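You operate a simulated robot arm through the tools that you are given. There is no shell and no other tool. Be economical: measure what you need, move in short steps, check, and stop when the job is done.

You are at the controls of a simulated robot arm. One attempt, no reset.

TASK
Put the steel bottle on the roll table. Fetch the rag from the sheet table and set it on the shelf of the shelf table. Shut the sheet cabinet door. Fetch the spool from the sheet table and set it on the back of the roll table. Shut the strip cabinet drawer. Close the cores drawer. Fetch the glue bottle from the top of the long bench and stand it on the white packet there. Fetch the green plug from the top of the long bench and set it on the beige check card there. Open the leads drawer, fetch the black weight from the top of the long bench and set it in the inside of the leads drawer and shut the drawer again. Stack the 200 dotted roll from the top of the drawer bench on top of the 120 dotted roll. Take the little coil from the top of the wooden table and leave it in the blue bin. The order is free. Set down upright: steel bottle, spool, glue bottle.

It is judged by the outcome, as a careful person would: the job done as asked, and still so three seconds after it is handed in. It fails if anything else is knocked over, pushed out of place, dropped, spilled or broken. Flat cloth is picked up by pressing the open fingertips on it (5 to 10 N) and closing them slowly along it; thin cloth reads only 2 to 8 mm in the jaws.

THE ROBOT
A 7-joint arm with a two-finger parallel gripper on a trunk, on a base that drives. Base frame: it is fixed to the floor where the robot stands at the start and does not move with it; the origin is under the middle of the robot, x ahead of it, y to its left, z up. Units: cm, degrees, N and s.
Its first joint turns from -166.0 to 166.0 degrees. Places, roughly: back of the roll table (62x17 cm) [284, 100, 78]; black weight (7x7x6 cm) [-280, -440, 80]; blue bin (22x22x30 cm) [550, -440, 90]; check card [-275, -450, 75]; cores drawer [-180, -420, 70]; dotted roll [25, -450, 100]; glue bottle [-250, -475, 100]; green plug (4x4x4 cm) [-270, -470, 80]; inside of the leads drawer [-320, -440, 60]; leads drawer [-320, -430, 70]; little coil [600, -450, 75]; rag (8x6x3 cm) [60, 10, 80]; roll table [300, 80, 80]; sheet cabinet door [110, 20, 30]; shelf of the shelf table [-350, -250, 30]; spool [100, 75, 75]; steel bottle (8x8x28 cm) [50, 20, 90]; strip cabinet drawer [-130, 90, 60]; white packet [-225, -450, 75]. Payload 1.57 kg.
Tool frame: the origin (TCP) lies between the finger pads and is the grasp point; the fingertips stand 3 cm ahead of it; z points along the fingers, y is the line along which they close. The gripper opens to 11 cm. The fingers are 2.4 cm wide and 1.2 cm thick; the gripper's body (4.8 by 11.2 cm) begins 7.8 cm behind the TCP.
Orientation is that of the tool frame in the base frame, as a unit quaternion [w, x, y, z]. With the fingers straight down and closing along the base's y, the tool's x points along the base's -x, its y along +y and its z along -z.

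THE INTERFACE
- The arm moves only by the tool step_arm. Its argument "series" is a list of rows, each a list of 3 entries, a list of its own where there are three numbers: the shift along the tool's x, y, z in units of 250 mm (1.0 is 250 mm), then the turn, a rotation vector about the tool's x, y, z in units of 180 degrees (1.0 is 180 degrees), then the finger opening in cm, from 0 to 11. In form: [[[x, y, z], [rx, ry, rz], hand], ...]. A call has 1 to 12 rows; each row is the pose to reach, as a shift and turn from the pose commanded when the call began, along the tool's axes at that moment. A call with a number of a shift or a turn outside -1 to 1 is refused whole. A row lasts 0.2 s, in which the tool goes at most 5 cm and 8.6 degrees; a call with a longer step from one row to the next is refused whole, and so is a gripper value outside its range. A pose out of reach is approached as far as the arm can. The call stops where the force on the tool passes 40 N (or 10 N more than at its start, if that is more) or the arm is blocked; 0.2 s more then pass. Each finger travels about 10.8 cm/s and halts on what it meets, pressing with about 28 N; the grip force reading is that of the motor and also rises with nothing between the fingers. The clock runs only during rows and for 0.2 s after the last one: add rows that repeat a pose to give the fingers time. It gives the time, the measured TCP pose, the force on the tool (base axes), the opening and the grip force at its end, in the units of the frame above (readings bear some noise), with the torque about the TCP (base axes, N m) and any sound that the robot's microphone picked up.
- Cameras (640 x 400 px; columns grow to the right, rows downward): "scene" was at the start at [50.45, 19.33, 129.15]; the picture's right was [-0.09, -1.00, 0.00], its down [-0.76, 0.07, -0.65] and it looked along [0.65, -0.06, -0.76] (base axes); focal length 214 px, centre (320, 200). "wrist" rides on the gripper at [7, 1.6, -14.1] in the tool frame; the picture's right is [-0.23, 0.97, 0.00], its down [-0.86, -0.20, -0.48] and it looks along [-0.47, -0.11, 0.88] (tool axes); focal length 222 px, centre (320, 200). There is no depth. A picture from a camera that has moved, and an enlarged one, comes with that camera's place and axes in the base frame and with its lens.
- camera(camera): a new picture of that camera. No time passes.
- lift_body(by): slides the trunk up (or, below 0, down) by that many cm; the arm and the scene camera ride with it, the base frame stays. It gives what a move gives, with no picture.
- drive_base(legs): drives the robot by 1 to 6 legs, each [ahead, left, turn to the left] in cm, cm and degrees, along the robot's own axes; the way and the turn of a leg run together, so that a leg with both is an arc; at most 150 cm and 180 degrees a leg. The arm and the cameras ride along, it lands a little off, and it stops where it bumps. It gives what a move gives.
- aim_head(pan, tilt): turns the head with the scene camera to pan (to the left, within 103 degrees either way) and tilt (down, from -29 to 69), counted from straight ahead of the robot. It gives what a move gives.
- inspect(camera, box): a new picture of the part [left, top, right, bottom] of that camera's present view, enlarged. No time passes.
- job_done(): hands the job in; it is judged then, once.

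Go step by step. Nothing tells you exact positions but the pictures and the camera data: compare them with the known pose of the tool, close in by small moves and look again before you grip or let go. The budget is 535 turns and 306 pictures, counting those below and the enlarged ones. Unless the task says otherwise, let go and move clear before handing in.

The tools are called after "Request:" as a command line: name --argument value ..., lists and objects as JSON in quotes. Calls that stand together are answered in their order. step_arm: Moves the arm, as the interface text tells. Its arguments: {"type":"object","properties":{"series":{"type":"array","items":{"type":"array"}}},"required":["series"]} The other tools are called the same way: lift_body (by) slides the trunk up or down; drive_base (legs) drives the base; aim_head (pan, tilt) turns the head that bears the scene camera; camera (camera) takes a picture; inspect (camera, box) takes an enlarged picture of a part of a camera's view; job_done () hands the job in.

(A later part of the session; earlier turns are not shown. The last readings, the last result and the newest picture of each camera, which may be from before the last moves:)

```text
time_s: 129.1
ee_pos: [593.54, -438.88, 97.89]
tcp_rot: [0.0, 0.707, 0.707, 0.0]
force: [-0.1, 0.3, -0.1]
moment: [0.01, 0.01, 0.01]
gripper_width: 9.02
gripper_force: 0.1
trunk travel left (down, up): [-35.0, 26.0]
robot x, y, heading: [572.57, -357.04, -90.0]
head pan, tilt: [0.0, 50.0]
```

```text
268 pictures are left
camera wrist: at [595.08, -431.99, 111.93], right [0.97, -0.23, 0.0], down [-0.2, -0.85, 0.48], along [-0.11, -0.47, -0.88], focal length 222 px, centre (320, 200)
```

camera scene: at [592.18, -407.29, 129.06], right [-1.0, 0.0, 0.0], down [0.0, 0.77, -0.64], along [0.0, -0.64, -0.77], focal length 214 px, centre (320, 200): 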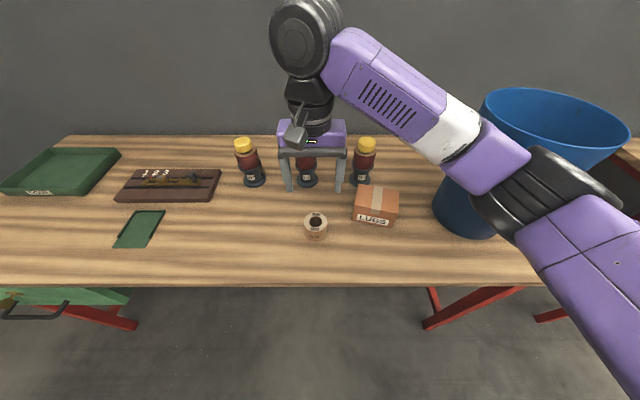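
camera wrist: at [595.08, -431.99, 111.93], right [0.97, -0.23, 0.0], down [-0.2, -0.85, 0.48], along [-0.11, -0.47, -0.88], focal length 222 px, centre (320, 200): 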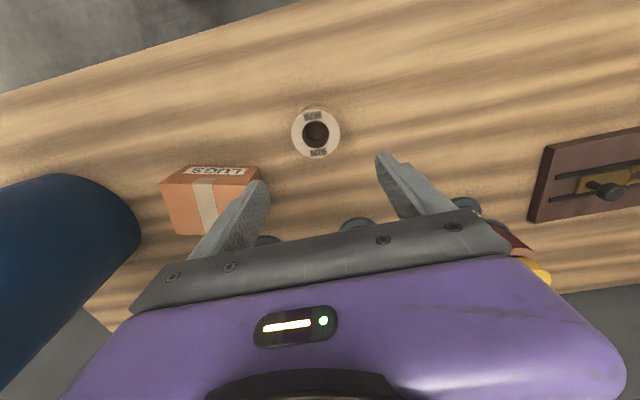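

Coil axis ≈ [593.2,-438.4], top ≈ 82, about 6.5 cm wide. I lower partly and watch the elbow against the bin.

Request:
step_arm --series '[[[-0.01, -0.01, 0.16], [0, 0, 0], 9.5], [[-0.01, -0.01, 0.32], [0, 0, 0], 9.5], [[-0.01, -0.01, 0.46], [0, 0, 0], 9.5], [[-0.01, -0.01, 0.56], [0, 0, 0], 9.5], [[-0.01, -0.01, 0.56], [0, 0, 0], 9.5]]'

Request:
camera --camera "scene"

Request:
camera --camera "wrist"

```text
time_s: 130.3
ee_pos: [593.41, -439.13, 83.8]
tcp_rot: [0.0, 0.708, 0.706, 0.0]
force: [0.2, 0.3, 0.6]
moment: [-0.02, -0.02, -0.01]
gripper_width: 9.51
gripper_force: 0.0
trunk travel left (down, up): [-35.0, 26.0]
robot x, y, heading: [572.37, -357.11, -90.2]
head pan, tilt: [0.0, 50.0]
```

```text
267 pictures are left
camera scene: at [592.18, -407.29, 129.06], right [-1.0, 0.0, 0.0], down [0.0, 0.77, -0.64], along [0.0, -0.64, -0.77], focal length 214 px, centre (320, 200)
```

scene: 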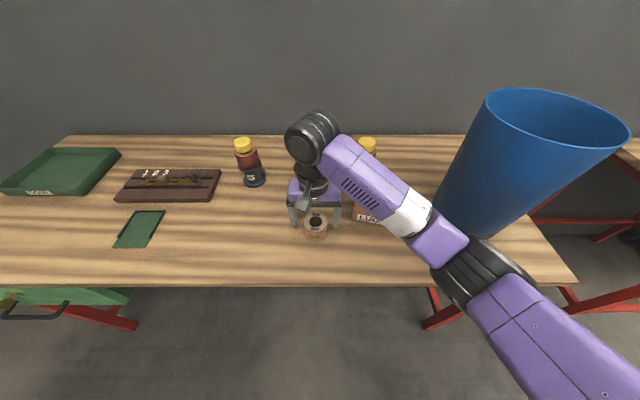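

```text
266 pictures are left
camera wrist: at [594.98, -432.08, 97.85], right [0.97, -0.23, 0.0], down [-0.2, -0.85, 0.48], along [-0.11, -0.47, -0.88], focal length 222 px, centre (320, 200)
```

wrist: 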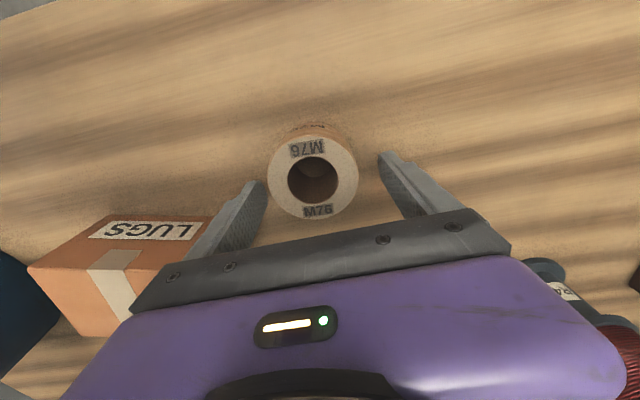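

Centred. I lower 3 cm more and close.

Request:
step_arm --series '[[[0, -0.015, 0.06], [0, 0, 0], 9.5], [[0, -0.015, 0.12], [0, 0, 0], 9.5], [[0, -0.015, 0.12], [0, 0, 0], 8], [[0, -0.015, 0.12], [0, 0, 0], 6.5], [[0, -0.015, 0.12], [0, 0, 0], 5], [[0, -0.015, 0.12], [0, 0, 0], 4], [[0, -0.015, 0.12], [0, 0, 0], 4]]'

Request:
camera --camera "wrist"

```text
time_s: 130.7
ee_pos: [593.21, -439.04, 82.95]
tcp_rot: [0.002, 0.708, 0.706, -0.001]
force: [0.5, 10.5, 19.0]
moment: [0.52, 0.93, -0.54]
gripper_width: 9.39
gripper_force: 0.0
trunk travel left (down, up): [-35.0, 26.0]
robot x, y, heading: [572.48, -356.9, -90.1]
head pan, tilt: [0.0, 50.0]
stopped in row 2: the force on the tool passed its limit at 54 N (the readings are from after the stop); the commanded pose is now the measured one
```

```text
265 pictures are left
camera wrist: at [594.75, -432.01, 97.04], right [0.97, -0.23, 0.0], down [-0.2, -0.85, 0.48], along [-0.11, -0.47, -0.88], focal length 222 px, centre (320, 200)
```

wrist: 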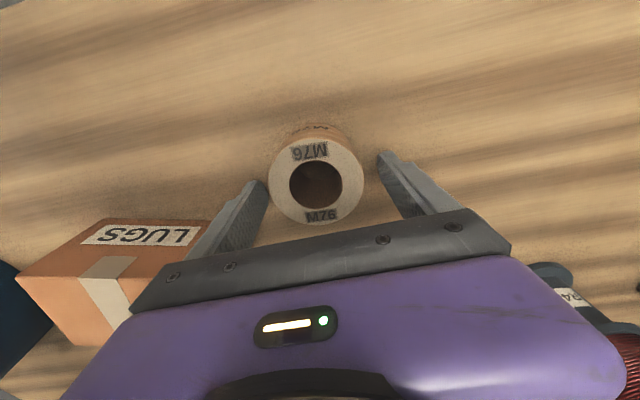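

The fingertips touched the table at about z 80, so the coil's top is near 84. I rise slightly and close.

Request:
step_arm --series '[[[0, 0, -0.025], [0, 0, 0], 9.4], [[0.03, 0, -0.025], [0, 0, 0], 8], [[0.03, 0, -0.025], [0, 0, 0], 6.5], [[0.03, 0, -0.025], [0, 0, 0], 5], [[0.03, 0, -0.025], [0, 0, 0], 4], [[0.03, 0, -0.025], [0, 0, 0], 4]]'

Request:
camera --camera "wrist"

```text
time_s: 132.1
ee_pos: [593.27, -438.24, 83.32]
tcp_rot: [0.002, 0.707, 0.707, 0.0]
force: [0.0, 0.0, -0.3]
moment: [-0.04, 0.01, -0.01]
gripper_width: 5.96
gripper_force: 28.0
trunk travel left (down, up): [-35.0, 26.0]
robot x, y, heading: [572.54, -357.11, -89.8]
head pan, tilt: [0.0, 50.0]
```

```text
264 pictures are left
camera wrist: at [594.78, -431.33, 97.41], right [0.97, -0.23, 0.0], down [-0.2, -0.85, 0.48], along [-0.11, -0.47, -0.88], focal length 222 px, centre (320, 200)
```

wrist: 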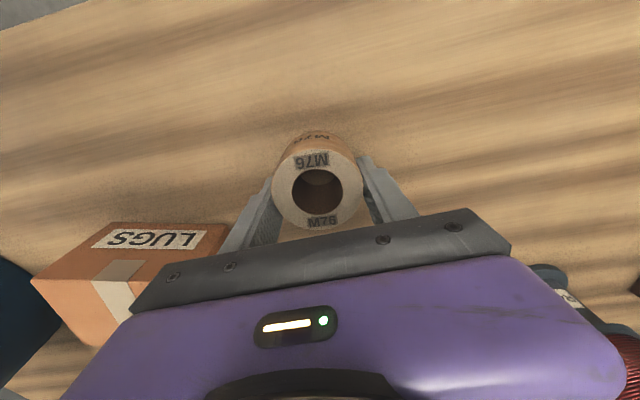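

Gripped (5.96 cm). I lift high and shift the base right to bring the coil over the bin.

Request:
step_arm --series '[[[0, 0, -0.1], [0, 0, 0], 3], [[0, 0, -0.28], [0, 0, 0], 3], [[0, 0, -0.46], [0, 0, 0], 3], [[0, 0, -0.64], [0, 0, 0], 3], [[0, 0, -0.82], [0, 0, 0], 3], [[0, 0, -1.0], [0, 0, 0], 3]]'

Request:
step_arm --series '[[[0, 0, -0.18], [0, 0, 0], 3], [[0, 0, -0.36], [0, 0, 0], 3], [[0, 0, -0.54], [0, 0, 0], 3], [[0, 0, -0.68], [0, 0, 0], 3], [[0, 0, -0.68], [0, 0, 0], 3]]'

Request:
drive_base --legs '[[0, -42, 0]]'

Request:
camera --camera "wrist"

Request:
camera --camera "scene"

```text
time_s: 133.5
ee_pos: [593.22, -438.18, 108.29]
tcp_rot: [0.001, 0.708, 0.707, -0.002]
force: [0.0, -0.2, -2.3]
moment: [0.03, -0.02, -0.01]
gripper_width: 5.93
gripper_force: 28.4
trunk travel left (down, up): [-35.0, 26.0]
robot x, y, heading: [571.96, -357.04, -90.3]
head pan, tilt: [0.0, 50.0]
```

```text
time_s: 134.7
ee_pos: [593.31, -438.01, 125.45]
tcp_rot: [0.002, 0.707, 0.707, -0.001]
force: [-1.1, -0.2, -2.4]
moment: [0.03, -0.03, 0.0]
gripper_width: 5.95
gripper_force: 28.0
trunk travel left (down, up): [-35.0, 26.0]
robot x, y, heading: [572.15, -356.77, -90.0]
head pan, tilt: [0.0, 50.0]
```

```text
time_s: 137.3
ee_pos: [550.72, -438.05, 125.47]
tcp_rot: [0.002, 0.707, 0.707, -0.001]
force: [0.1, 0.5, -1.1]
moment: [-0.02, -0.02, -0.02]
gripper_width: 5.97
gripper_force: 28.0
trunk travel left (down, up): [-35.0, 26.0]
robot x, y, heading: [529.76, -356.68, -90.3]
head pan, tilt: [0.0, 50.0]
```

```text
263 pictures are left
camera wrist: at [552.29, -431.08, 139.5], right [0.97, -0.23, 0.0], down [-0.2, -0.85, 0.48], along [-0.11, -0.47, -0.88], focal length 222 px, centre (320, 200)
```

wrist: 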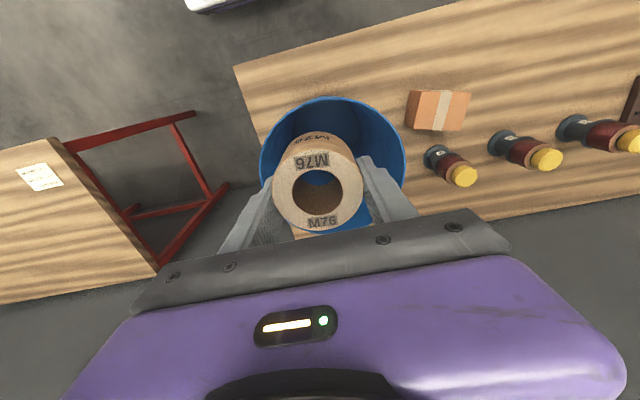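

```text
262 pictures are left
camera scene: at [549.69, -407.25, 129.06], right [-1.0, 0.0, 0.0], down [0.0, 0.77, -0.64], along [0.0, -0.64, -0.77], focal length 214 px, centre (320, 200)
```

scene: 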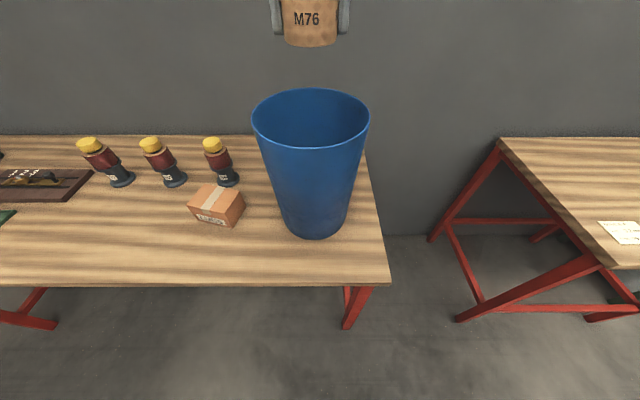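

I centre over the bin, lower in, and release.

Request:
step_arm --series '[[[-0.12, 0.01, 0], [0, 0, 0], 3], [[-0.23, 0.01, 0], [0, 0, 0], 3], [[-0.23, 0.01, 0.2], [0, 0, 0], 3], [[-0.23, 0.01, 0.4], [0, 0, 0], 3], [[-0.23, 0.01, 0.6], [0, 0, 0], 3], [[-0.23, 0.01, 0.8], [0, 0, 0], 3], [[-0.23, 0.01, 1.0], [0, 0, 0], 3], [[-0.23, 0.01, 1.0], [0, 0, 0], 3]]'

Request:
camera --camera "scene"

Request:
camera --camera "wrist"

```text
time_s: 139.1
ee_pos: [550.97, -443.82, 100.22]
tcp_rot: [0.003, 0.707, 0.707, -0.001]
force: [-0.3, -0.3, -0.8]
moment: [-0.03, -0.02, 0.04]
gripper_width: 5.95
gripper_force: 27.8
trunk travel left (down, up): [-35.0, 26.0]
robot x, y, heading: [529.73, -356.93, -90.1]
head pan, tilt: [0.0, 50.0]
```

```text
261 pictures are left
camera scene: at [549.69, -407.24, 129.06], right [-1.0, 0.0, 0.0], down [0.0, 0.77, -0.64], along [0.0, -0.64, -0.77], focal length 214 px, centre (320, 200)
```

scene: 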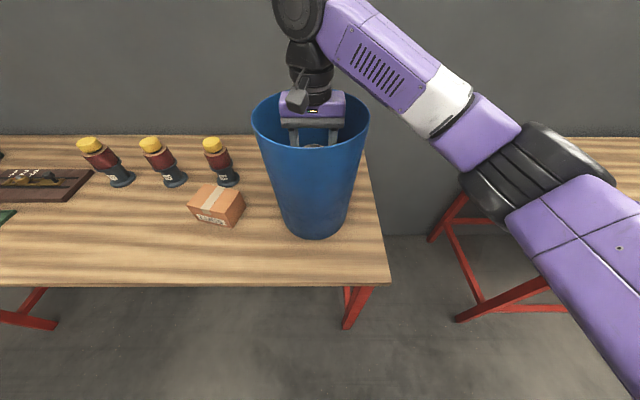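

```text
260 pictures are left
camera wrist: at [552.51, -436.97, 114.32], right [0.97, -0.23, 0.0], down [-0.2, -0.85, 0.48], along [-0.11, -0.47, -0.88], focal length 222 px, centre (320, 200)
```

wrist: 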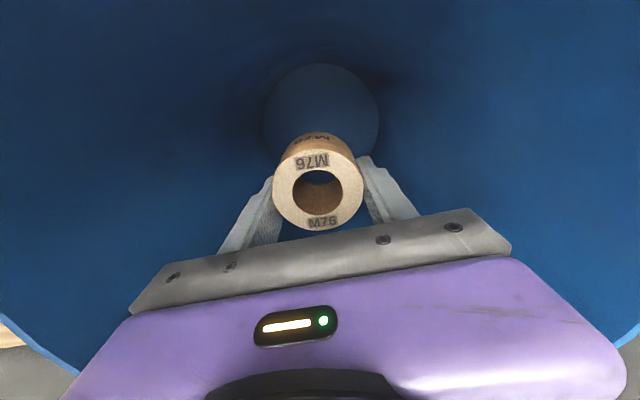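

Request:
step_arm --series '[[[0, 0, 0.1], [0, 0, 0], 3], [[0, 0, 0.2], [0, 0, 0], 3], [[0, 0, 0.2], [0, 0, 0], 5.5], [[0, 0, 0.2], [0, 0, 0], 7.5], [[0, 0, 0.2], [0, 0, 0], 8], [[0, 0, 0.05], [0, 0, 0], 8], [[0, 0, -0.12], [0, 0, 0], 8], [[0, 0, -0.3], [0, 0, 0], 8], [[0, 0, -0.48], [0, 0, 0], 8], [[0, 0, -0.66], [0, 0, 0], 8], [[0, 0, -0.84], [0, 0, 0], 8], [[0, 0, -1.0], [0, 0, 0], 8]]'

Request:
camera --camera "wrist"

```text
time_s: 141.7
ee_pos: [551.11, -443.97, 125.39]
tcp_rot: [0.002, 0.707, 0.708, -0.001]
force: [-0.6, -1.3, -0.2]
moment: [0.07, -0.04, -0.02]
gripper_width: 7.98
gripper_force: 0.1
trunk travel left (down, up): [-35.0, 26.0]
robot x, y, heading: [529.91, -356.85, -89.9]
head pan, tilt: [0.0, 50.0]
```

```text
259 pictures are left
camera wrist: at [552.62, -437.01, 139.42], right [0.97, -0.23, 0.0], down [-0.2, -0.85, 0.48], along [-0.11, -0.47, -0.88], focal length 222 px, centre (320, 200)
```

wrist: 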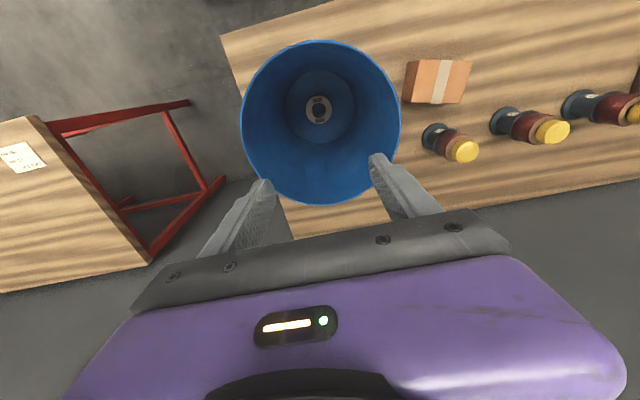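

The coil lies in the bin. Now I strafe west along y≈-320 toward the drawer bench at [25,-450].

Request:
drive_base --legs '[[-37, 0, 0], [0, -150, 0], [0, -150, 0], [0, -140, 0]]'

Request:
aim_head --pan -30 --tilt 25

Request:
camera --camera "scene"

```text
time_s: 164.8
ee_pos: [112.54, -415.36, 125.32]
tcp_rot: [0.003, 0.698, 0.716, -0.001]
force: [0.4, -0.4, 0.6]
moment: [0.0, 0.01, -0.01]
gripper_width: 8.0
gripper_force: 0.0
trunk travel left (down, up): [-35.0, 26.0]
robot x, y, heading: [89.1, -328.66, -88.6]
head pan, tilt: [0.0, 50.0]
```

```text
time_s: 165.7
ee_pos: [112.62, -415.29, 125.31]
tcp_rot: [0.003, 0.697, 0.717, -0.001]
force: [0.0, -0.2, 0.4]
moment: [-0.04, 0.0, 0.01]
gripper_width: 7.99
gripper_force: 0.0
trunk travel left (down, up): [-35.0, 26.0]
robot x, y, heading: [89.13, -328.8, -88.5]
head pan, tilt: [-30.0, 25.0]
```

```text
258 pictures are left
camera scene: at [105.66, -378.98, 132.8], right [-0.88, 0.48, 0.0], down [0.2, 0.37, -0.91], along [-0.43, -0.8, -0.42], focal length 214 px, centre (320, 200)
```

scene: 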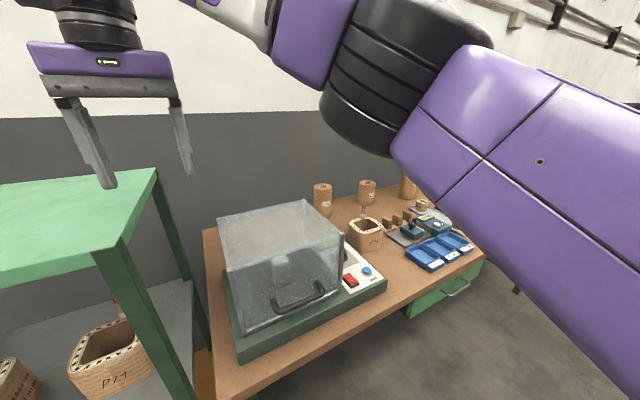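

Request:
inspect --camera "scene" --box '[200, 160, 500, 360]'

```text
2.00 times, centred on (350, 260) of scene
camera zoom: at [105.66, -378.98, 132.8], right [-0.88, 0.48, 0.0], down [0.2, 0.37, -0.91], along [-0.43, -0.8, -0.42], focal length 429 px, centre (260, 80)
```

zoom: 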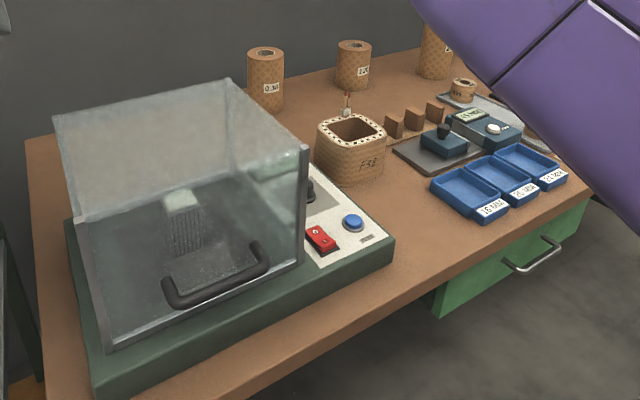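

Three dotted rolls stand at the back of the bench. I slide west to face them.

Request:
drive_base --legs '[[0, -62, -1.5]]'

Request:
aim_head --pan 0 --tilt 35

Request:
camera --camera "scene"

```text
time_s: 169.2
ee_pos: [48.64, -416.57, 125.38]
tcp_rot: [0.003, 0.707, 0.707, -0.002]
force: [-0.2, 0.8, 0.1]
moment: [0.01, 0.01, -0.01]
gripper_width: 7.97
gripper_force: 0.1
trunk travel left (down, up): [-35.0, 26.0]
robot x, y, heading: [27.5, -329.44, -90.2]
head pan, tilt: [-30.0, 25.0]
```

```text
time_s: 170.1
ee_pos: [48.58, -416.62, 125.49]
tcp_rot: [0.002, 0.707, 0.707, -0.001]
force: [0.2, 0.4, 0.1]
moment: [-0.02, 0.02, 0.01]
gripper_width: 7.97
gripper_force: 0.0
trunk travel left (down, up): [-35.0, 26.0]
robot x, y, heading: [27.65, -329.33, -90.0]
head pan, tilt: [0.0, 35.0]
```

```text
256 pictures are left
camera scene: at [47.28, -380.99, 131.24], right [-1.0, 0.0, 0.0], down [0.0, 0.57, -0.82], along [0.0, -0.82, -0.57], focal length 214 px, centre (320, 200)
```

scene: 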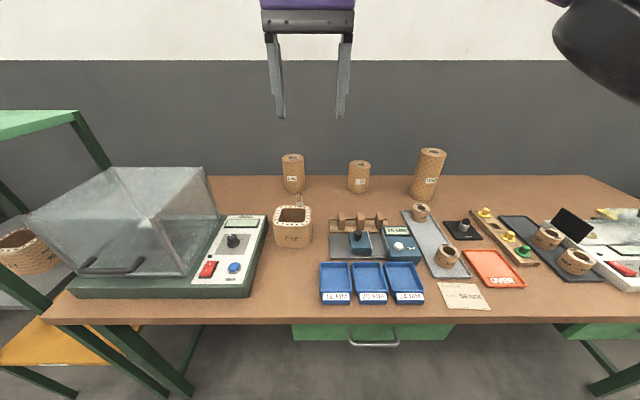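

Request:
inspect --camera "scene" --box '[260, 140, 460, 220]'

```text
3.20 times, centred on (360, 180) of scene
camera zoom: at [47.28, -380.99, 131.24], right [-1.0, 0.0, 0.0], down [0.0, 0.57, -0.82], along [0.0, -0.82, -0.57], focal length 686 px, centre (192, 264)
```

zoom: 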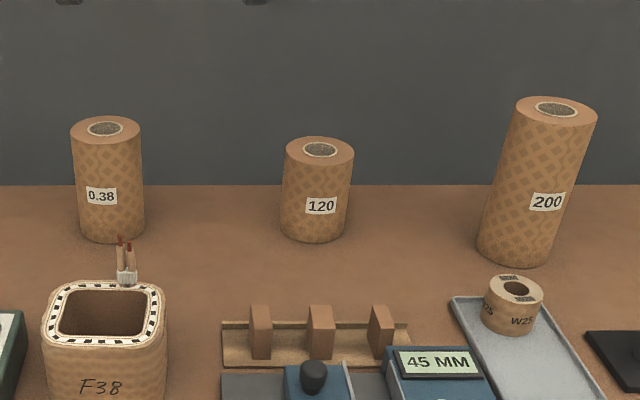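

120 is at about [29,-466] and 200 at about [2,-460]. They are deep on the bench, so I need to get close; I move to y≈-358 and check deck clearance.

Request:
drive_base --legs '[[28, -10, 0]]'

Request:
aim_head --pan 30 --tilt 69

Request:
camera --camera "scene"

```text
time_s: 172.2
ee_pos: [38.6, -443.98, 125.35]
tcp_rot: [0.002, 0.707, 0.707, -0.001]
force: [0.5, 0.0, 0.7]
moment: [0.0, 0.0, 0.01]
gripper_width: 7.99
gripper_force: 0.0
trunk travel left (down, up): [-35.0, 26.0]
robot x, y, heading: [17.39, -357.0, -90.1]
head pan, tilt: [0.0, 35.0]
```

```text
time_s: 173.1
ee_pos: [38.61, -443.93, 125.41]
tcp_rot: [0.003, 0.707, 0.708, -0.001]
force: [-0.1, 0.0, -0.4]
moment: [0.04, 0.02, -0.01]
gripper_width: 7.98
gripper_force: 0.0
trunk travel left (down, up): [-35.0, 26.0]
robot x, y, heading: [17.56, -357.09, -89.8]
head pan, tilt: [30.0, 68.8]
```

```text
254 pictures are left
camera scene: at [40.06, -404.47, 126.87], right [-0.87, -0.5, 0.0], down [-0.46, 0.81, -0.36], along [0.18, -0.31, -0.93], focal length 214 px, centre (320, 200)
```

scene: 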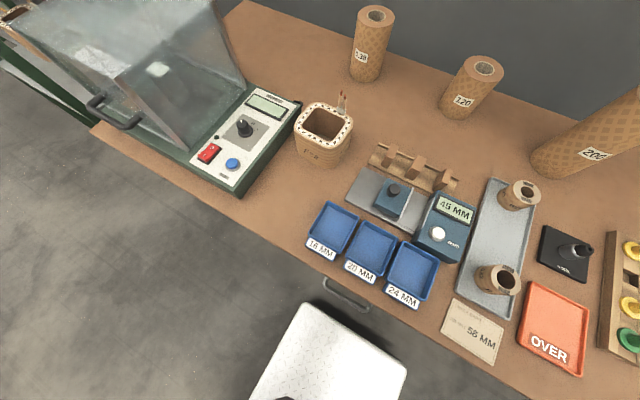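

The deck (z≈24) fits under the bench. I move 18 cm closer and then look at the rolls.

Request:
drive_base --legs '[[18, 0, 0]]'

Request:
aim_head --pan -15 --tilt 55

Request:
camera --camera "scene"

Request:
camera --camera "wrist"

```text
time_s: 174.7
ee_pos: [38.64, -462.06, 125.37]
tcp_rot: [0.002, 0.707, 0.707, -0.001]
force: [-1.0, -0.9, 0.5]
moment: [-0.01, 0.0, -0.02]
gripper_width: 7.99
gripper_force: 0.2
trunk travel left (down, up): [-35.0, 26.0]
robot x, y, heading: [17.17, -375.26, -89.8]
head pan, tilt: [30.0, 68.8]
```

```text
time_s: 175.8
ee_pos: [38.61, -462.11, 125.27]
tcp_rot: [0.002, 0.707, 0.707, 0.0]
force: [0.4, -0.2, -0.2]
moment: [0.01, -0.01, 0.0]
gripper_width: 8.02
gripper_force: 0.1
trunk travel left (down, up): [-35.0, 26.0]
robot x, y, heading: [17.09, -374.88, -90.0]
head pan, tilt: [-15.0, 55.0]
```

```text
253 pictures are left
camera scene: at [35.41, -424.71, 128.41], right [-0.97, 0.26, 0.0], down [0.21, 0.79, -0.57], along [-0.15, -0.55, -0.82], focal length 214 px, centre (320, 200)
```

scene: 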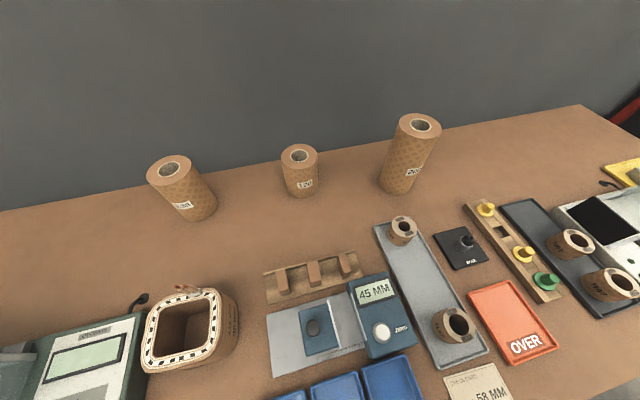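

```text
252 pictures are left
camera wrist: at [40.24, -455.17, 139.39], right [0.97, -0.23, 0.0], down [-0.2, -0.85, 0.48], along [-0.11, -0.47, -0.88], focal length 222 px, centre (320, 200)
```

wrist: 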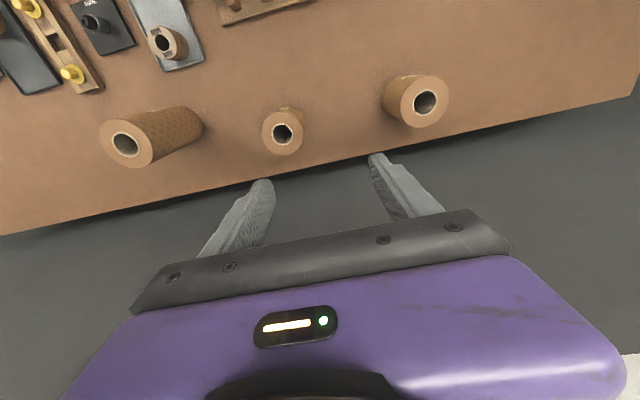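

Triangulated: 200 roll top at [3.7,-457.7,99.6], 120 roll top at [30.4,-463.3,92.0]. I move above the 200 roll.

Request:
step_arm --series '[[[0.05, -0.17, 0], [0, 0, 0], 11], [[0.1, -0.34, 0], [0, 0, 0], 11], [[0.14, -0.52, 0], [0, 0, 0], 11], [[0.17, -0.7, 0], [0, 0, 0], 11], [[0.17, -0.88, 0], [0, 0, 0], 11], [[0.17, -1.0, 0], [0, 0, 0], 11]]'

Request:
step_arm --series '[[[0, -0.15, 0], [0, 0, 0], 11], [[0, -0.3, 0.05], [0, 0, 0], 11], [[0, -0.395, 0.2], [0, 0, 0], 11], [[0, -0.395, 0.4], [0, 0, 0], 11], [[0, -0.395, 0.6], [0, 0, 0], 11], [[0, -0.395, 0.6], [0, 0, 0], 11]]'

Request:
camera --camera "scene"

Request:
camera --camera "wrist"

```text
time_s: 177.2
ee_pos: [13.51, -457.86, 125.17]
tcp_rot: [0.002, 0.706, 0.708, -0.001]
force: [1.2, 0.1, 0.5]
moment: [0.02, 0.02, -0.02]
gripper_width: 11.01
gripper_force: 0.0
trunk travel left (down, up): [-35.0, 26.0]
robot x, y, heading: [17.24, -375.27, -90.1]
head pan, tilt: [-15.0, 55.0]
```

```text
time_s: 178.6
ee_pos: [3.69, -457.87, 110.18]
tcp_rot: [0.003, 0.707, 0.707, -0.001]
force: [-0.2, 0.8, 0.5]
moment: [-0.03, -0.01, -0.02]
gripper_width: 11.02
gripper_force: 0.1
trunk travel left (down, up): [-35.0, 26.0]
robot x, y, heading: [17.26, -375.13, -90.0]
head pan, tilt: [-15.0, 55.0]
```

```text
251 pictures are left
camera scene: at [35.4, -424.7, 128.41], right [-0.97, 0.26, 0.0], down [0.21, 0.79, -0.57], along [-0.15, -0.55, -0.82], focal length 214 px, centre (320, 200)
```

scene: 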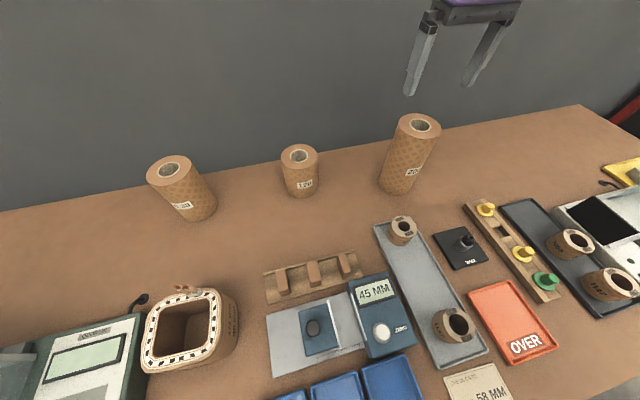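

```text
250 pictures are left
camera wrist: at [5.23, -450.97, 124.23], right [0.97, -0.23, 0.0], down [-0.2, -0.85, 0.48], along [-0.11, -0.47, -0.88], focal length 222 px, centre (320, 200)
```

wrist: 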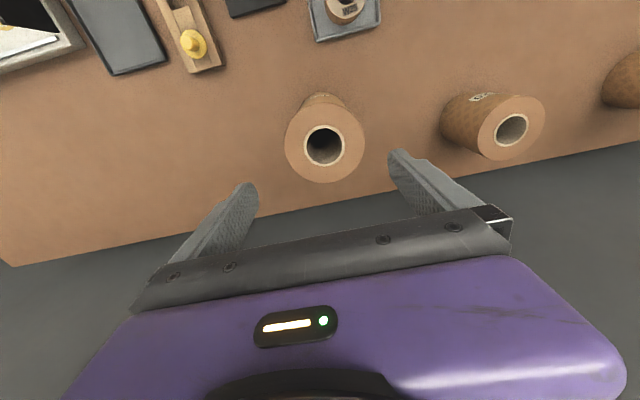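

Request:
step_arm --series '[[[0.012, 0.02, 0.18], [0, 0, 0], 11], [[0.012, 0.02, 0.36], [0, 0, 0], 11], [[0.012, 0.02, 0.52], [0, 0, 0], 11], [[0.012, 0.02, 0.66], [0, 0, 0], 11], [[0.012, 0.02, 0.66], [0, 0, 0], 9.5], [[0.012, 0.02, 0.66], [0, 0, 0], 8.5], [[0.012, 0.02, 0.66], [0, 0, 0], 7], [[0.012, 0.02, 0.66], [0, 0, 0], 6], [[0.012, 0.02, 0.66], [0, 0, 0], 6]]'

Request:
camera --camera "scene"

```text
time_s: 180.6
ee_pos: [4.32, -457.7, 93.88]
tcp_rot: [0.001, 0.707, 0.707, -0.002]
force: [-3.4, 0.9, -0.6]
moment: [-0.31, 0.73, -0.13]
gripper_width: 8.95
gripper_force: 28.1
trunk travel left (down, up): [-35.0, 26.0]
robot x, y, heading: [17.41, -375.07, -90.2]
head pan, tilt: [-15.0, 55.0]
```

```text
249 pictures are left
camera scene: at [35.39, -424.71, 128.41], right [-0.97, 0.26, 0.0], down [0.21, 0.79, -0.57], along [-0.15, -0.55, -0.82], focal length 214 px, centre (320, 200)
```

scene: 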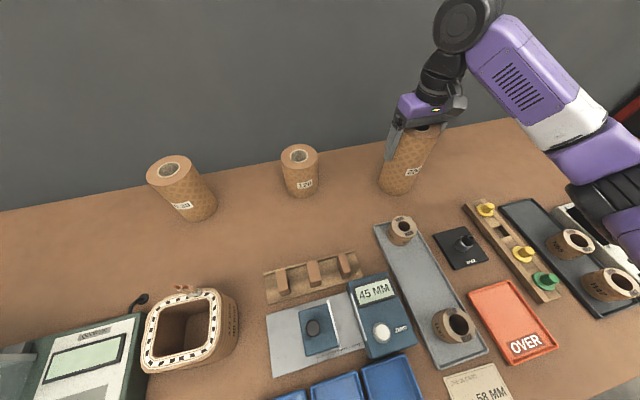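

Held at 8.95 cm. I lift it 16 cm and carry it over the 120 roll.

Request:
step_arm --series '[[[0, 0, -0.1], [0, 0, 0], 5], [[0, 0, -0.28], [0, 0, 0], 5], [[0, 0, -0.46], [0, 0, 0], 5], [[0, 0, -0.64], [0, 0, 0], 5], [[-0.04, 0.18, -0.64], [0, 0, 0], 5], [[-0.08, 0.36, -0.64], [0, 0, 0], 5], [[-0.12, 0.54, -0.64], [0, 0, 0], 5], [[-0.16, 0.72, -0.64], [0, 0, 0], 5], [[-0.2, 0.9, -0.64], [0, 0, 0], 5], [[-0.224, 1.0, -0.64], [0, 0, 0], 5], [[-0.224, 1.0, -0.64], [0, 0, 0], 5]]'

Request:
step_arm --series '[[[0, 0.03, 0], [0, 0, 0], 5], [[0, 0.03, 0], [0, 0, 0], 5]]'

Request:
camera --camera "scene"

Request:
camera --camera "wrist"

```text
time_s: 183.0
ee_pos: [29.29, -463.34, 109.71]
tcp_rot: [0.002, 0.708, 0.706, -0.001]
force: [0.4, 0.1, -8.3]
moment: [-0.05, 0.0, 0.01]
gripper_width: 8.94
gripper_force: 28.3
trunk travel left (down, up): [-35.0, 26.0]
robot x, y, heading: [17.69, -375.17, -90.2]
head pan, tilt: [-15.0, 55.0]
```

```text
time_s: 183.6
ee_pos: [30.06, -463.38, 109.9]
tcp_rot: [0.001, 0.707, 0.707, 0.0]
force: [0.1, -0.3, -9.2]
moment: [-0.02, -0.01, -0.03]
gripper_width: 8.96
gripper_force: 27.9
trunk travel left (down, up): [-35.0, 26.0]
robot x, y, heading: [17.3, -374.99, -89.9]
head pan, tilt: [-15.0, 55.0]
```

```text
248 pictures are left
camera scene: at [35.41, -424.73, 128.4], right [-0.97, 0.26, 0.0], down [0.21, 0.79, -0.57], along [-0.15, -0.55, -0.82], focal length 214 px, centre (320, 200)
```

scene: 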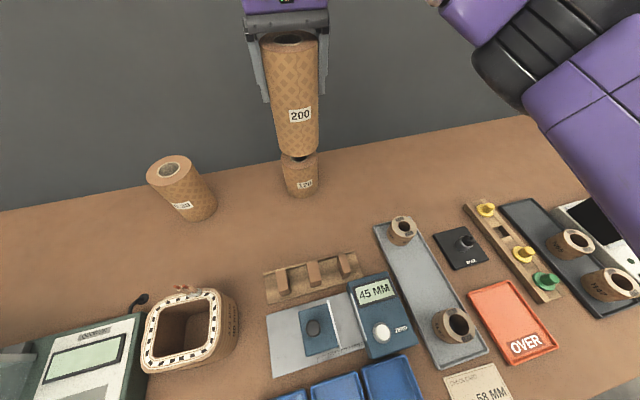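

```text
247 pictures are left
camera wrist: at [31.62, -456.41, 123.78], right [0.97, -0.23, 0.0], down [-0.2, -0.85, 0.48], along [-0.11, -0.47, -0.88], focal length 222 px, centre (320, 200)
```

wrist: 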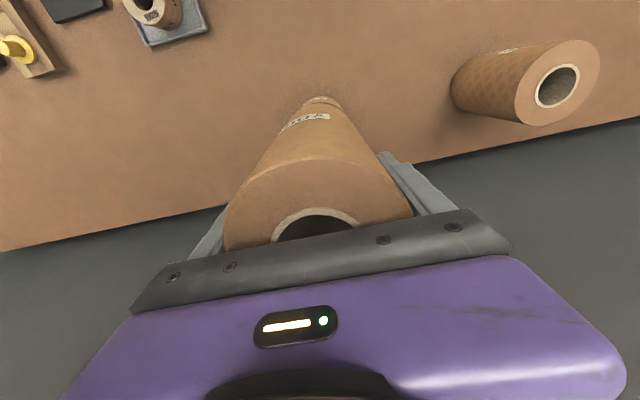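

Request:
inspect --camera "scene" --box '[240, 20, 360, 210]'

Request:
inspect --camera "wrist" --box '[220, 70, 420, 200]'

```text
2.11 times, centred on (300, 115) of scene
camera zoom: at [35.41, -424.73, 128.4], right [-0.97, 0.26, 0.0], down [0.21, 0.79, -0.57], along [-0.15, -0.55, -0.82], focal length 452 px, centre (362, 379)
```

zoom: 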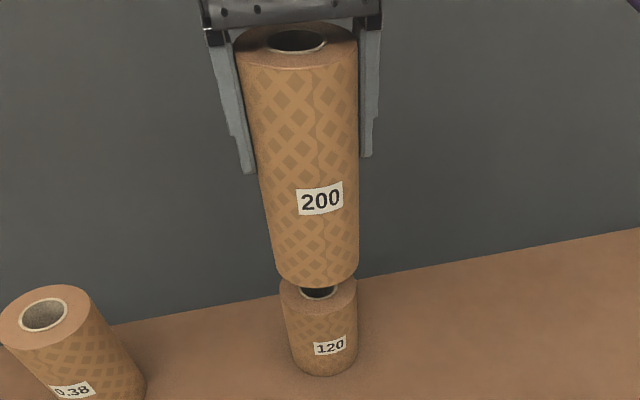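

```text
3.08 times, centred on (320, 135) of wrist
camera zoom: at [31.62, -456.41, 123.78], right [0.97, -0.23, 0.0], down [-0.2, -0.85, 0.48], along [-0.11, -0.47, -0.88], focal length 684 px, centre (320, 400)
```

zoom: 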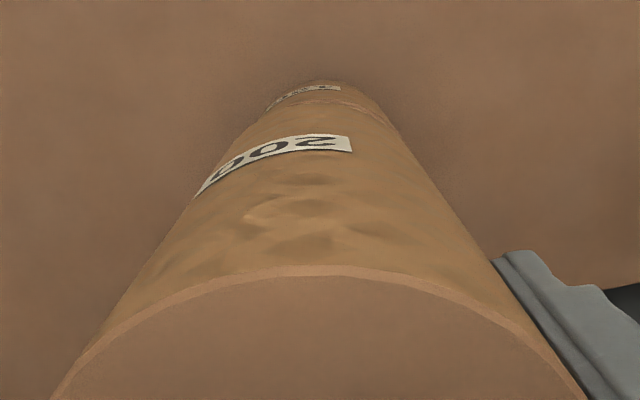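

The axes line up within a few millimetres. I lower gently until contact.

Request:
step_arm --series '[[[0, 0.01, 0.06], [0, 0, 0], 5], [[0, 0.01, 0.12], [0, 0, 0], 5], [[0, 0.01, 0.14], [0, 0, 0], 5], [[0, 0.01, 0.155], [0, 0, 0], 5], [[0, 0.01, 0.165], [0, 0, 0], 5], [[0, 0.01, 0.165], [0, 0, 0], 5]]'

Request:
inspect --camera "scene" --box '[240, 20, 360, 210]'

```text
time_s: 185.0
ee_pos: [30.34, -463.28, 105.97]
tcp_rot: [0.003, 0.707, 0.707, -0.002]
force: [0.0, 0.3, 6.6]
moment: [0.23, 0.51, 0.03]
gripper_width: 8.99
gripper_force: 28.2
trunk travel left (down, up): [-35.0, 26.0]
robot x, y, heading: [17.16, -374.69, -89.9]
head pan, tilt: [-15.0, 55.0]
```

```text
2.11 times, centred on (300, 115) of scene
camera zoom: at [35.41, -424.69, 128.44], right [-0.97, 0.26, 0.0], down [0.21, 0.79, -0.57], along [-0.15, -0.55, -0.82], focal length 452 px, centre (362, 379)
```

zoom: 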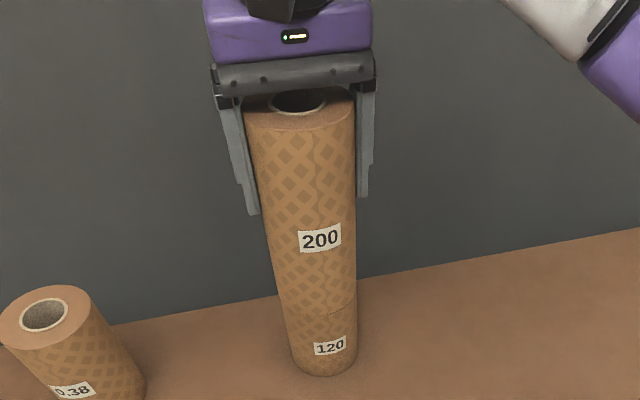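

Contact, with a straight stack. I open slowly (evenly) and rise.

Request:
step_arm --series '[[[0, 0, 0], [0, 0, 0], 8.8], [[0, 0, 0], [0, 0, 0], 9.2], [[0, 0, 0], [0, 0, 0], 10], [[0, 0, 0], [0, 0, 0], 11], [[0, 0, 0], [0, 0, 0], 11], [[0, 0, -0.15], [0, 0, 0], 11], [[0, 0, -0.33], [0, 0, 0], 11], [[0, 0, -0.52], [0, 0, 0], 11], [[0, 0, -0.7], [0, 0, 0], 11], [[0, 0, -0.7], [0, 0, 0], 11]]'

Request:
camera --camera "scene"

```text
time_s: 187.2
ee_pos: [30.26, -463.12, 123.16]
tcp_rot: [0.002, 0.707, 0.708, -0.001]
force: [-0.9, -0.1, -0.9]
moment: [-0.01, -0.02, -0.01]
gripper_width: 10.99
gripper_force: 0.0
trunk travel left (down, up): [-35.0, 26.0]
robot x, y, heading: [16.93, -375.2, -90.0]
head pan, tilt: [-15.0, 55.0]
```

```text
243 pictures are left
camera scene: at [35.4, -424.72, 128.41], right [-0.97, 0.26, 0.0], down [0.21, 0.79, -0.57], along [-0.15, -0.55, -0.82], focal length 214 px, centre (320, 200)
```

scene: 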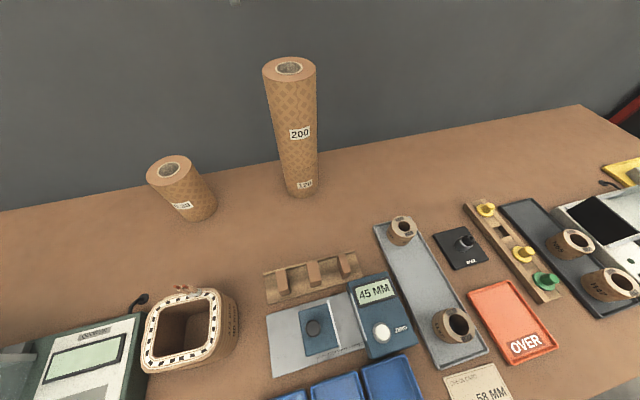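

The stack stands. I back off and strafe west toward the long bench, looking on the way.

Request:
drive_base --legs '[[-50, 0, 0], [0, -60, 0]]'

Request:
aim_head --pan -60 --tilt 20

Request:
camera --camera "scene"

Request:
aim_head --pan -30 --tilt 20

Request:
camera --camera "scene"

```text
time_s: 193.1
ee_pos: [-30.05, -412.76, 123.03]
tcp_rot: [0.002, 0.708, 0.707, -0.001]
force: [0.4, -0.2, 0.4]
moment: [0.02, -0.01, -0.02]
gripper_width: 10.98
gripper_force: 0.2
trunk travel left (down, up): [-35.0, 26.0]
robot x, y, heading: [-42.64, -324.77, -90.4]
head pan, tilt: [-15.0, 55.0]
```

```text
time_s: 194.2
ee_pos: [-30.12, -412.77, 123.23]
tcp_rot: [0.002, 0.708, 0.706, -0.001]
force: [-0.6, -0.2, 0.5]
moment: [-0.03, -0.01, -0.04]
gripper_width: 10.99
gripper_force: 0.0
trunk travel left (down, up): [-35.0, 26.0]
robot x, y, heading: [-42.92, -325.19, -90.4]
head pan, tilt: [-60.0, 20.0]
```

```text
242 pictures are left
camera scene: at [-31.01, -372.2, 133.61], right [-0.5, 0.87, 0.0], down [0.3, 0.17, -0.94], along [-0.81, -0.47, -0.34], focal length 214 px, centre (320, 200)
```

scene: 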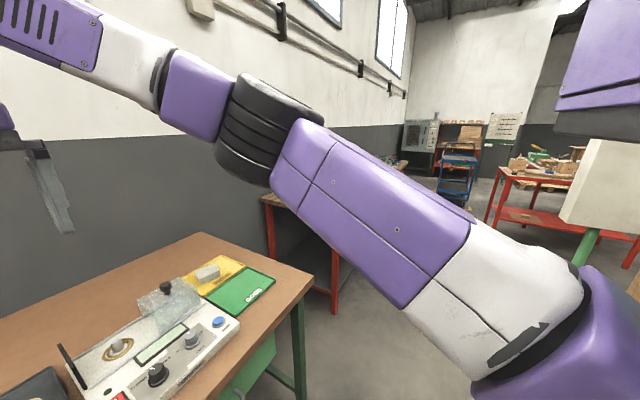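

```text
time_s: 195.2
ee_pos: [-30.07, -412.84, 123.18]
tcp_rot: [0.003, 0.708, 0.706, -0.001]
force: [-0.2, -0.2, -0.3]
moment: [-0.02, 0.02, -0.02]
gripper_width: 10.99
gripper_force: 0.1
trunk travel left (down, up): [-35.0, 26.0]
robot x, y, heading: [-42.81, -324.83, -90.3]
head pan, tilt: [-30.0, 20.0]
```

```text
241 pictures are left
camera scene: at [-27.63, -375.61, 133.62], right [-0.86, 0.5, 0.0], down [0.17, 0.3, -0.94], along [-0.47, -0.81, -0.34], focal length 214 px, centre (320, 200)
```

scene: 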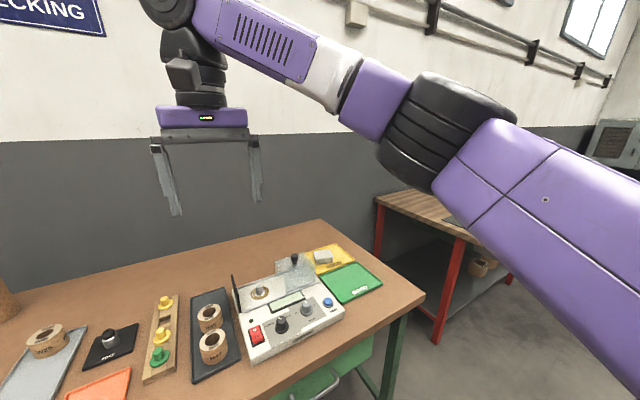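

Something white with a green leg stands in the aisle ahead at right. I turn to face west to see it.

Request:
drive_base --legs '[[0, 0, -89]]'

Request:
aim_head --pan 0 --tilt 20

Request:
camera --camera "scene"

Request:
aim_head --pan 50 --tilt 20

Request:
camera --camera "scene"

```text
time_s: 199.4
ee_pos: [-130.74, -337.14, 123.05]
tcp_rot: [0.001, 1.0, -0.003, -0.003]
force: [0.6, -0.3, 0.2]
moment: [0.01, -0.01, 0.0]
gripper_width: 11.01
gripper_force: 0.0
trunk travel left (down, up): [-35.0, 26.0]
robot x, y, heading: [-42.63, -324.67, 179.4]
head pan, tilt: [-30.0, 20.0]
```

```text
time_s: 200.4
ee_pos: [-130.79, -337.04, 123.06]
tcp_rot: [0.001, 1.0, -0.004, -0.003]
force: [0.2, 0.0, -0.1]
moment: [0.0, 0.02, 0.02]
gripper_width: 11.01
gripper_force: 0.1
trunk travel left (down, up): [-35.0, 26.0]
robot x, y, heading: [-43.0, -325.02, 179.4]
head pan, tilt: [0.0, 20.0]
```

```text
240 pictures are left
camera scene: at [-94.96, -344.33, 133.62], right [0.01, 1.0, 0.0], down [0.34, 0.0, -0.94], along [-0.94, 0.01, -0.34], focal length 214 px, centre (320, 200)
```

scene: 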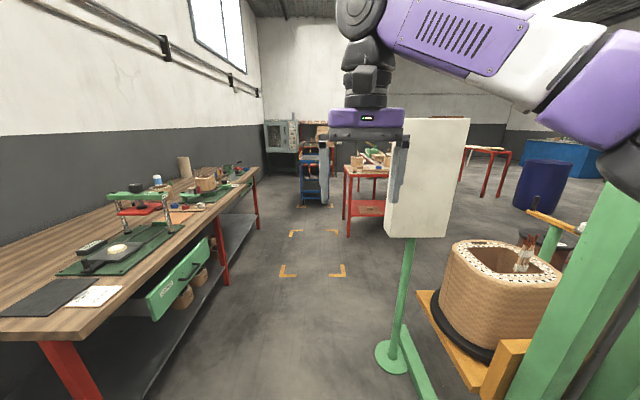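

```text
time_s: 201.6
ee_pos: [-130.78, -337.24, 123.14]
tcp_rot: [0.001, 1.0, -0.004, -0.002]
force: [0.7, 0.2, 0.0]
moment: [0.02, -0.01, 0.0]
gripper_width: 11.02
gripper_force: 0.0
trunk travel left (down, up): [-35.0, 26.0]
robot x, y, heading: [-42.79, -324.6, 179.5]
head pan, tilt: [50.0, 20.0]
```

```text
239 pictures are left
camera scene: at [-91.7, -351.5, 133.62], right [-0.76, 0.65, 0.0], down [0.22, 0.26, -0.94], along [-0.61, -0.71, -0.34], focal length 214 px, centre (320, 200)
```

scene: 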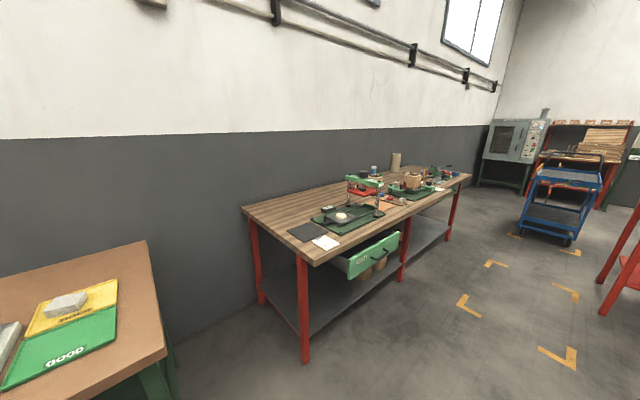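

I see the long bench on the left with the open green cores drawer, and a stand with a white panel at about [-185,-300] to avoid. I turn south again and slide in between, to about [-143,-352].

Request:
drive_base --legs '[[0, 0, 90], [27, 0, 0], [0, -98, 0]]'

Request:
aim_head --pan -25 --tilt 45

Request:
camera --camera "scene"

```text
time_s: 211.9
ee_pos: [-122.32, -441.65, 123.12]
tcp_rot: [0.002, 0.695, 0.719, -0.002]
force: [-0.5, -1.3, 0.3]
moment: [0.0, -0.01, 0.0]
gripper_width: 11.0
gripper_force: 0.0
trunk travel left (down, up): [-35.0, 26.0]
robot x, y, heading: [-138.41, -354.23, -88.1]
head pan, tilt: [50.0, 20.0]
```

```text
time_s: 213.4
ee_pos: [-122.26, -441.59, 123.2]
tcp_rot: [0.001, 0.694, 0.72, 0.0]
force: [-0.4, -1.2, -0.2]
moment: [0.03, 0.04, 0.01]
gripper_width: 11.0
gripper_force: 0.1
trunk travel left (down, up): [-35.0, 26.0]
robot x, y, heading: [-138.16, -354.37, -88.1]
head pan, tilt: [-25.0, 45.0]
```

```text
238 pictures are left
camera scene: at [-120.01, -403.67, 129.75], right [-0.92, 0.39, 0.0], down [0.28, 0.65, -0.71], along [-0.28, -0.65, -0.71], focal length 214 px, centre (320, 200)
```

scene: 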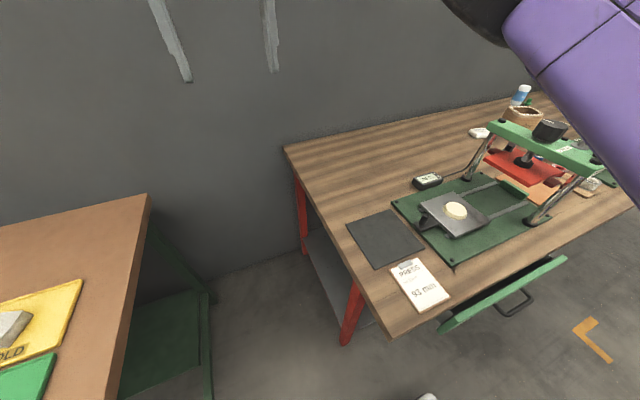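

Request:
inspect --camera "scene" --box '[340, 190, 640, 400]'

Request:
aim_head --pan -60 --tilt 40

Request:
camera --camera "scene"

```text
1.90 times, centred on (490, 295) of scene
camera zoom: at [-120.01, -403.67, 129.75], right [-0.92, 0.39, 0.0], down [0.28, 0.65, -0.71], along [-0.28, -0.65, -0.71], focal length 408 px, centre (-4, 19)
```

zoom: 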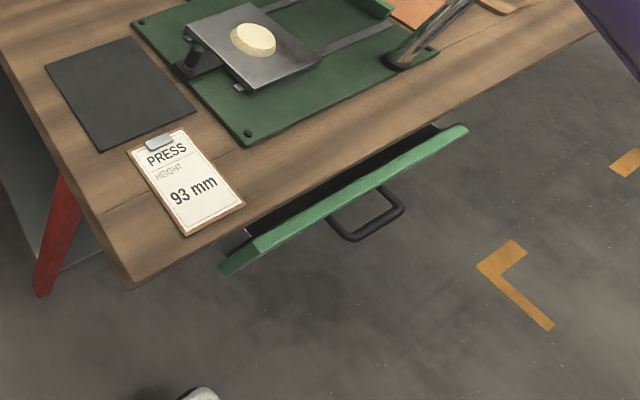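

```text
time_s: 214.4
ee_pos: [-122.27, -441.65, 123.2]
tcp_rot: [0.003, 0.694, 0.72, 0.0]
force: [-0.7, -0.5, 0.3]
moment: [0.03, 0.02, 0.02]
gripper_width: 10.98
gripper_force: 0.1
trunk travel left (down, up): [-35.0, 26.0]
robot x, y, heading: [-138.52, -354.38, -88.2]
head pan, tilt: [-60.0, 40.0]
```

```text
236 pictures are left
camera scene: at [-124.04, -400.69, 130.48], right [-0.53, 0.85, 0.0], down [0.55, 0.34, -0.77], along [-0.65, -0.41, -0.64], focal length 214 px, centre (320, 200)
```

scene: 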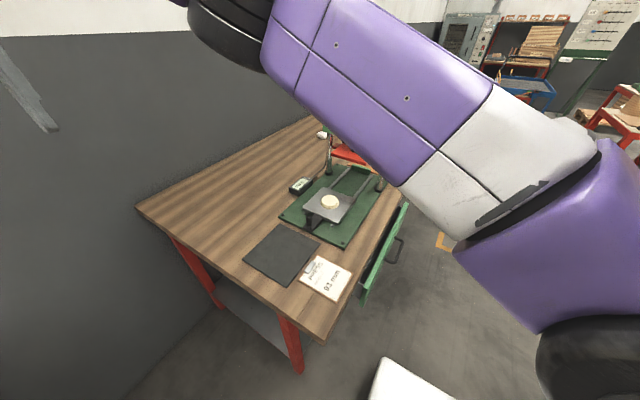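

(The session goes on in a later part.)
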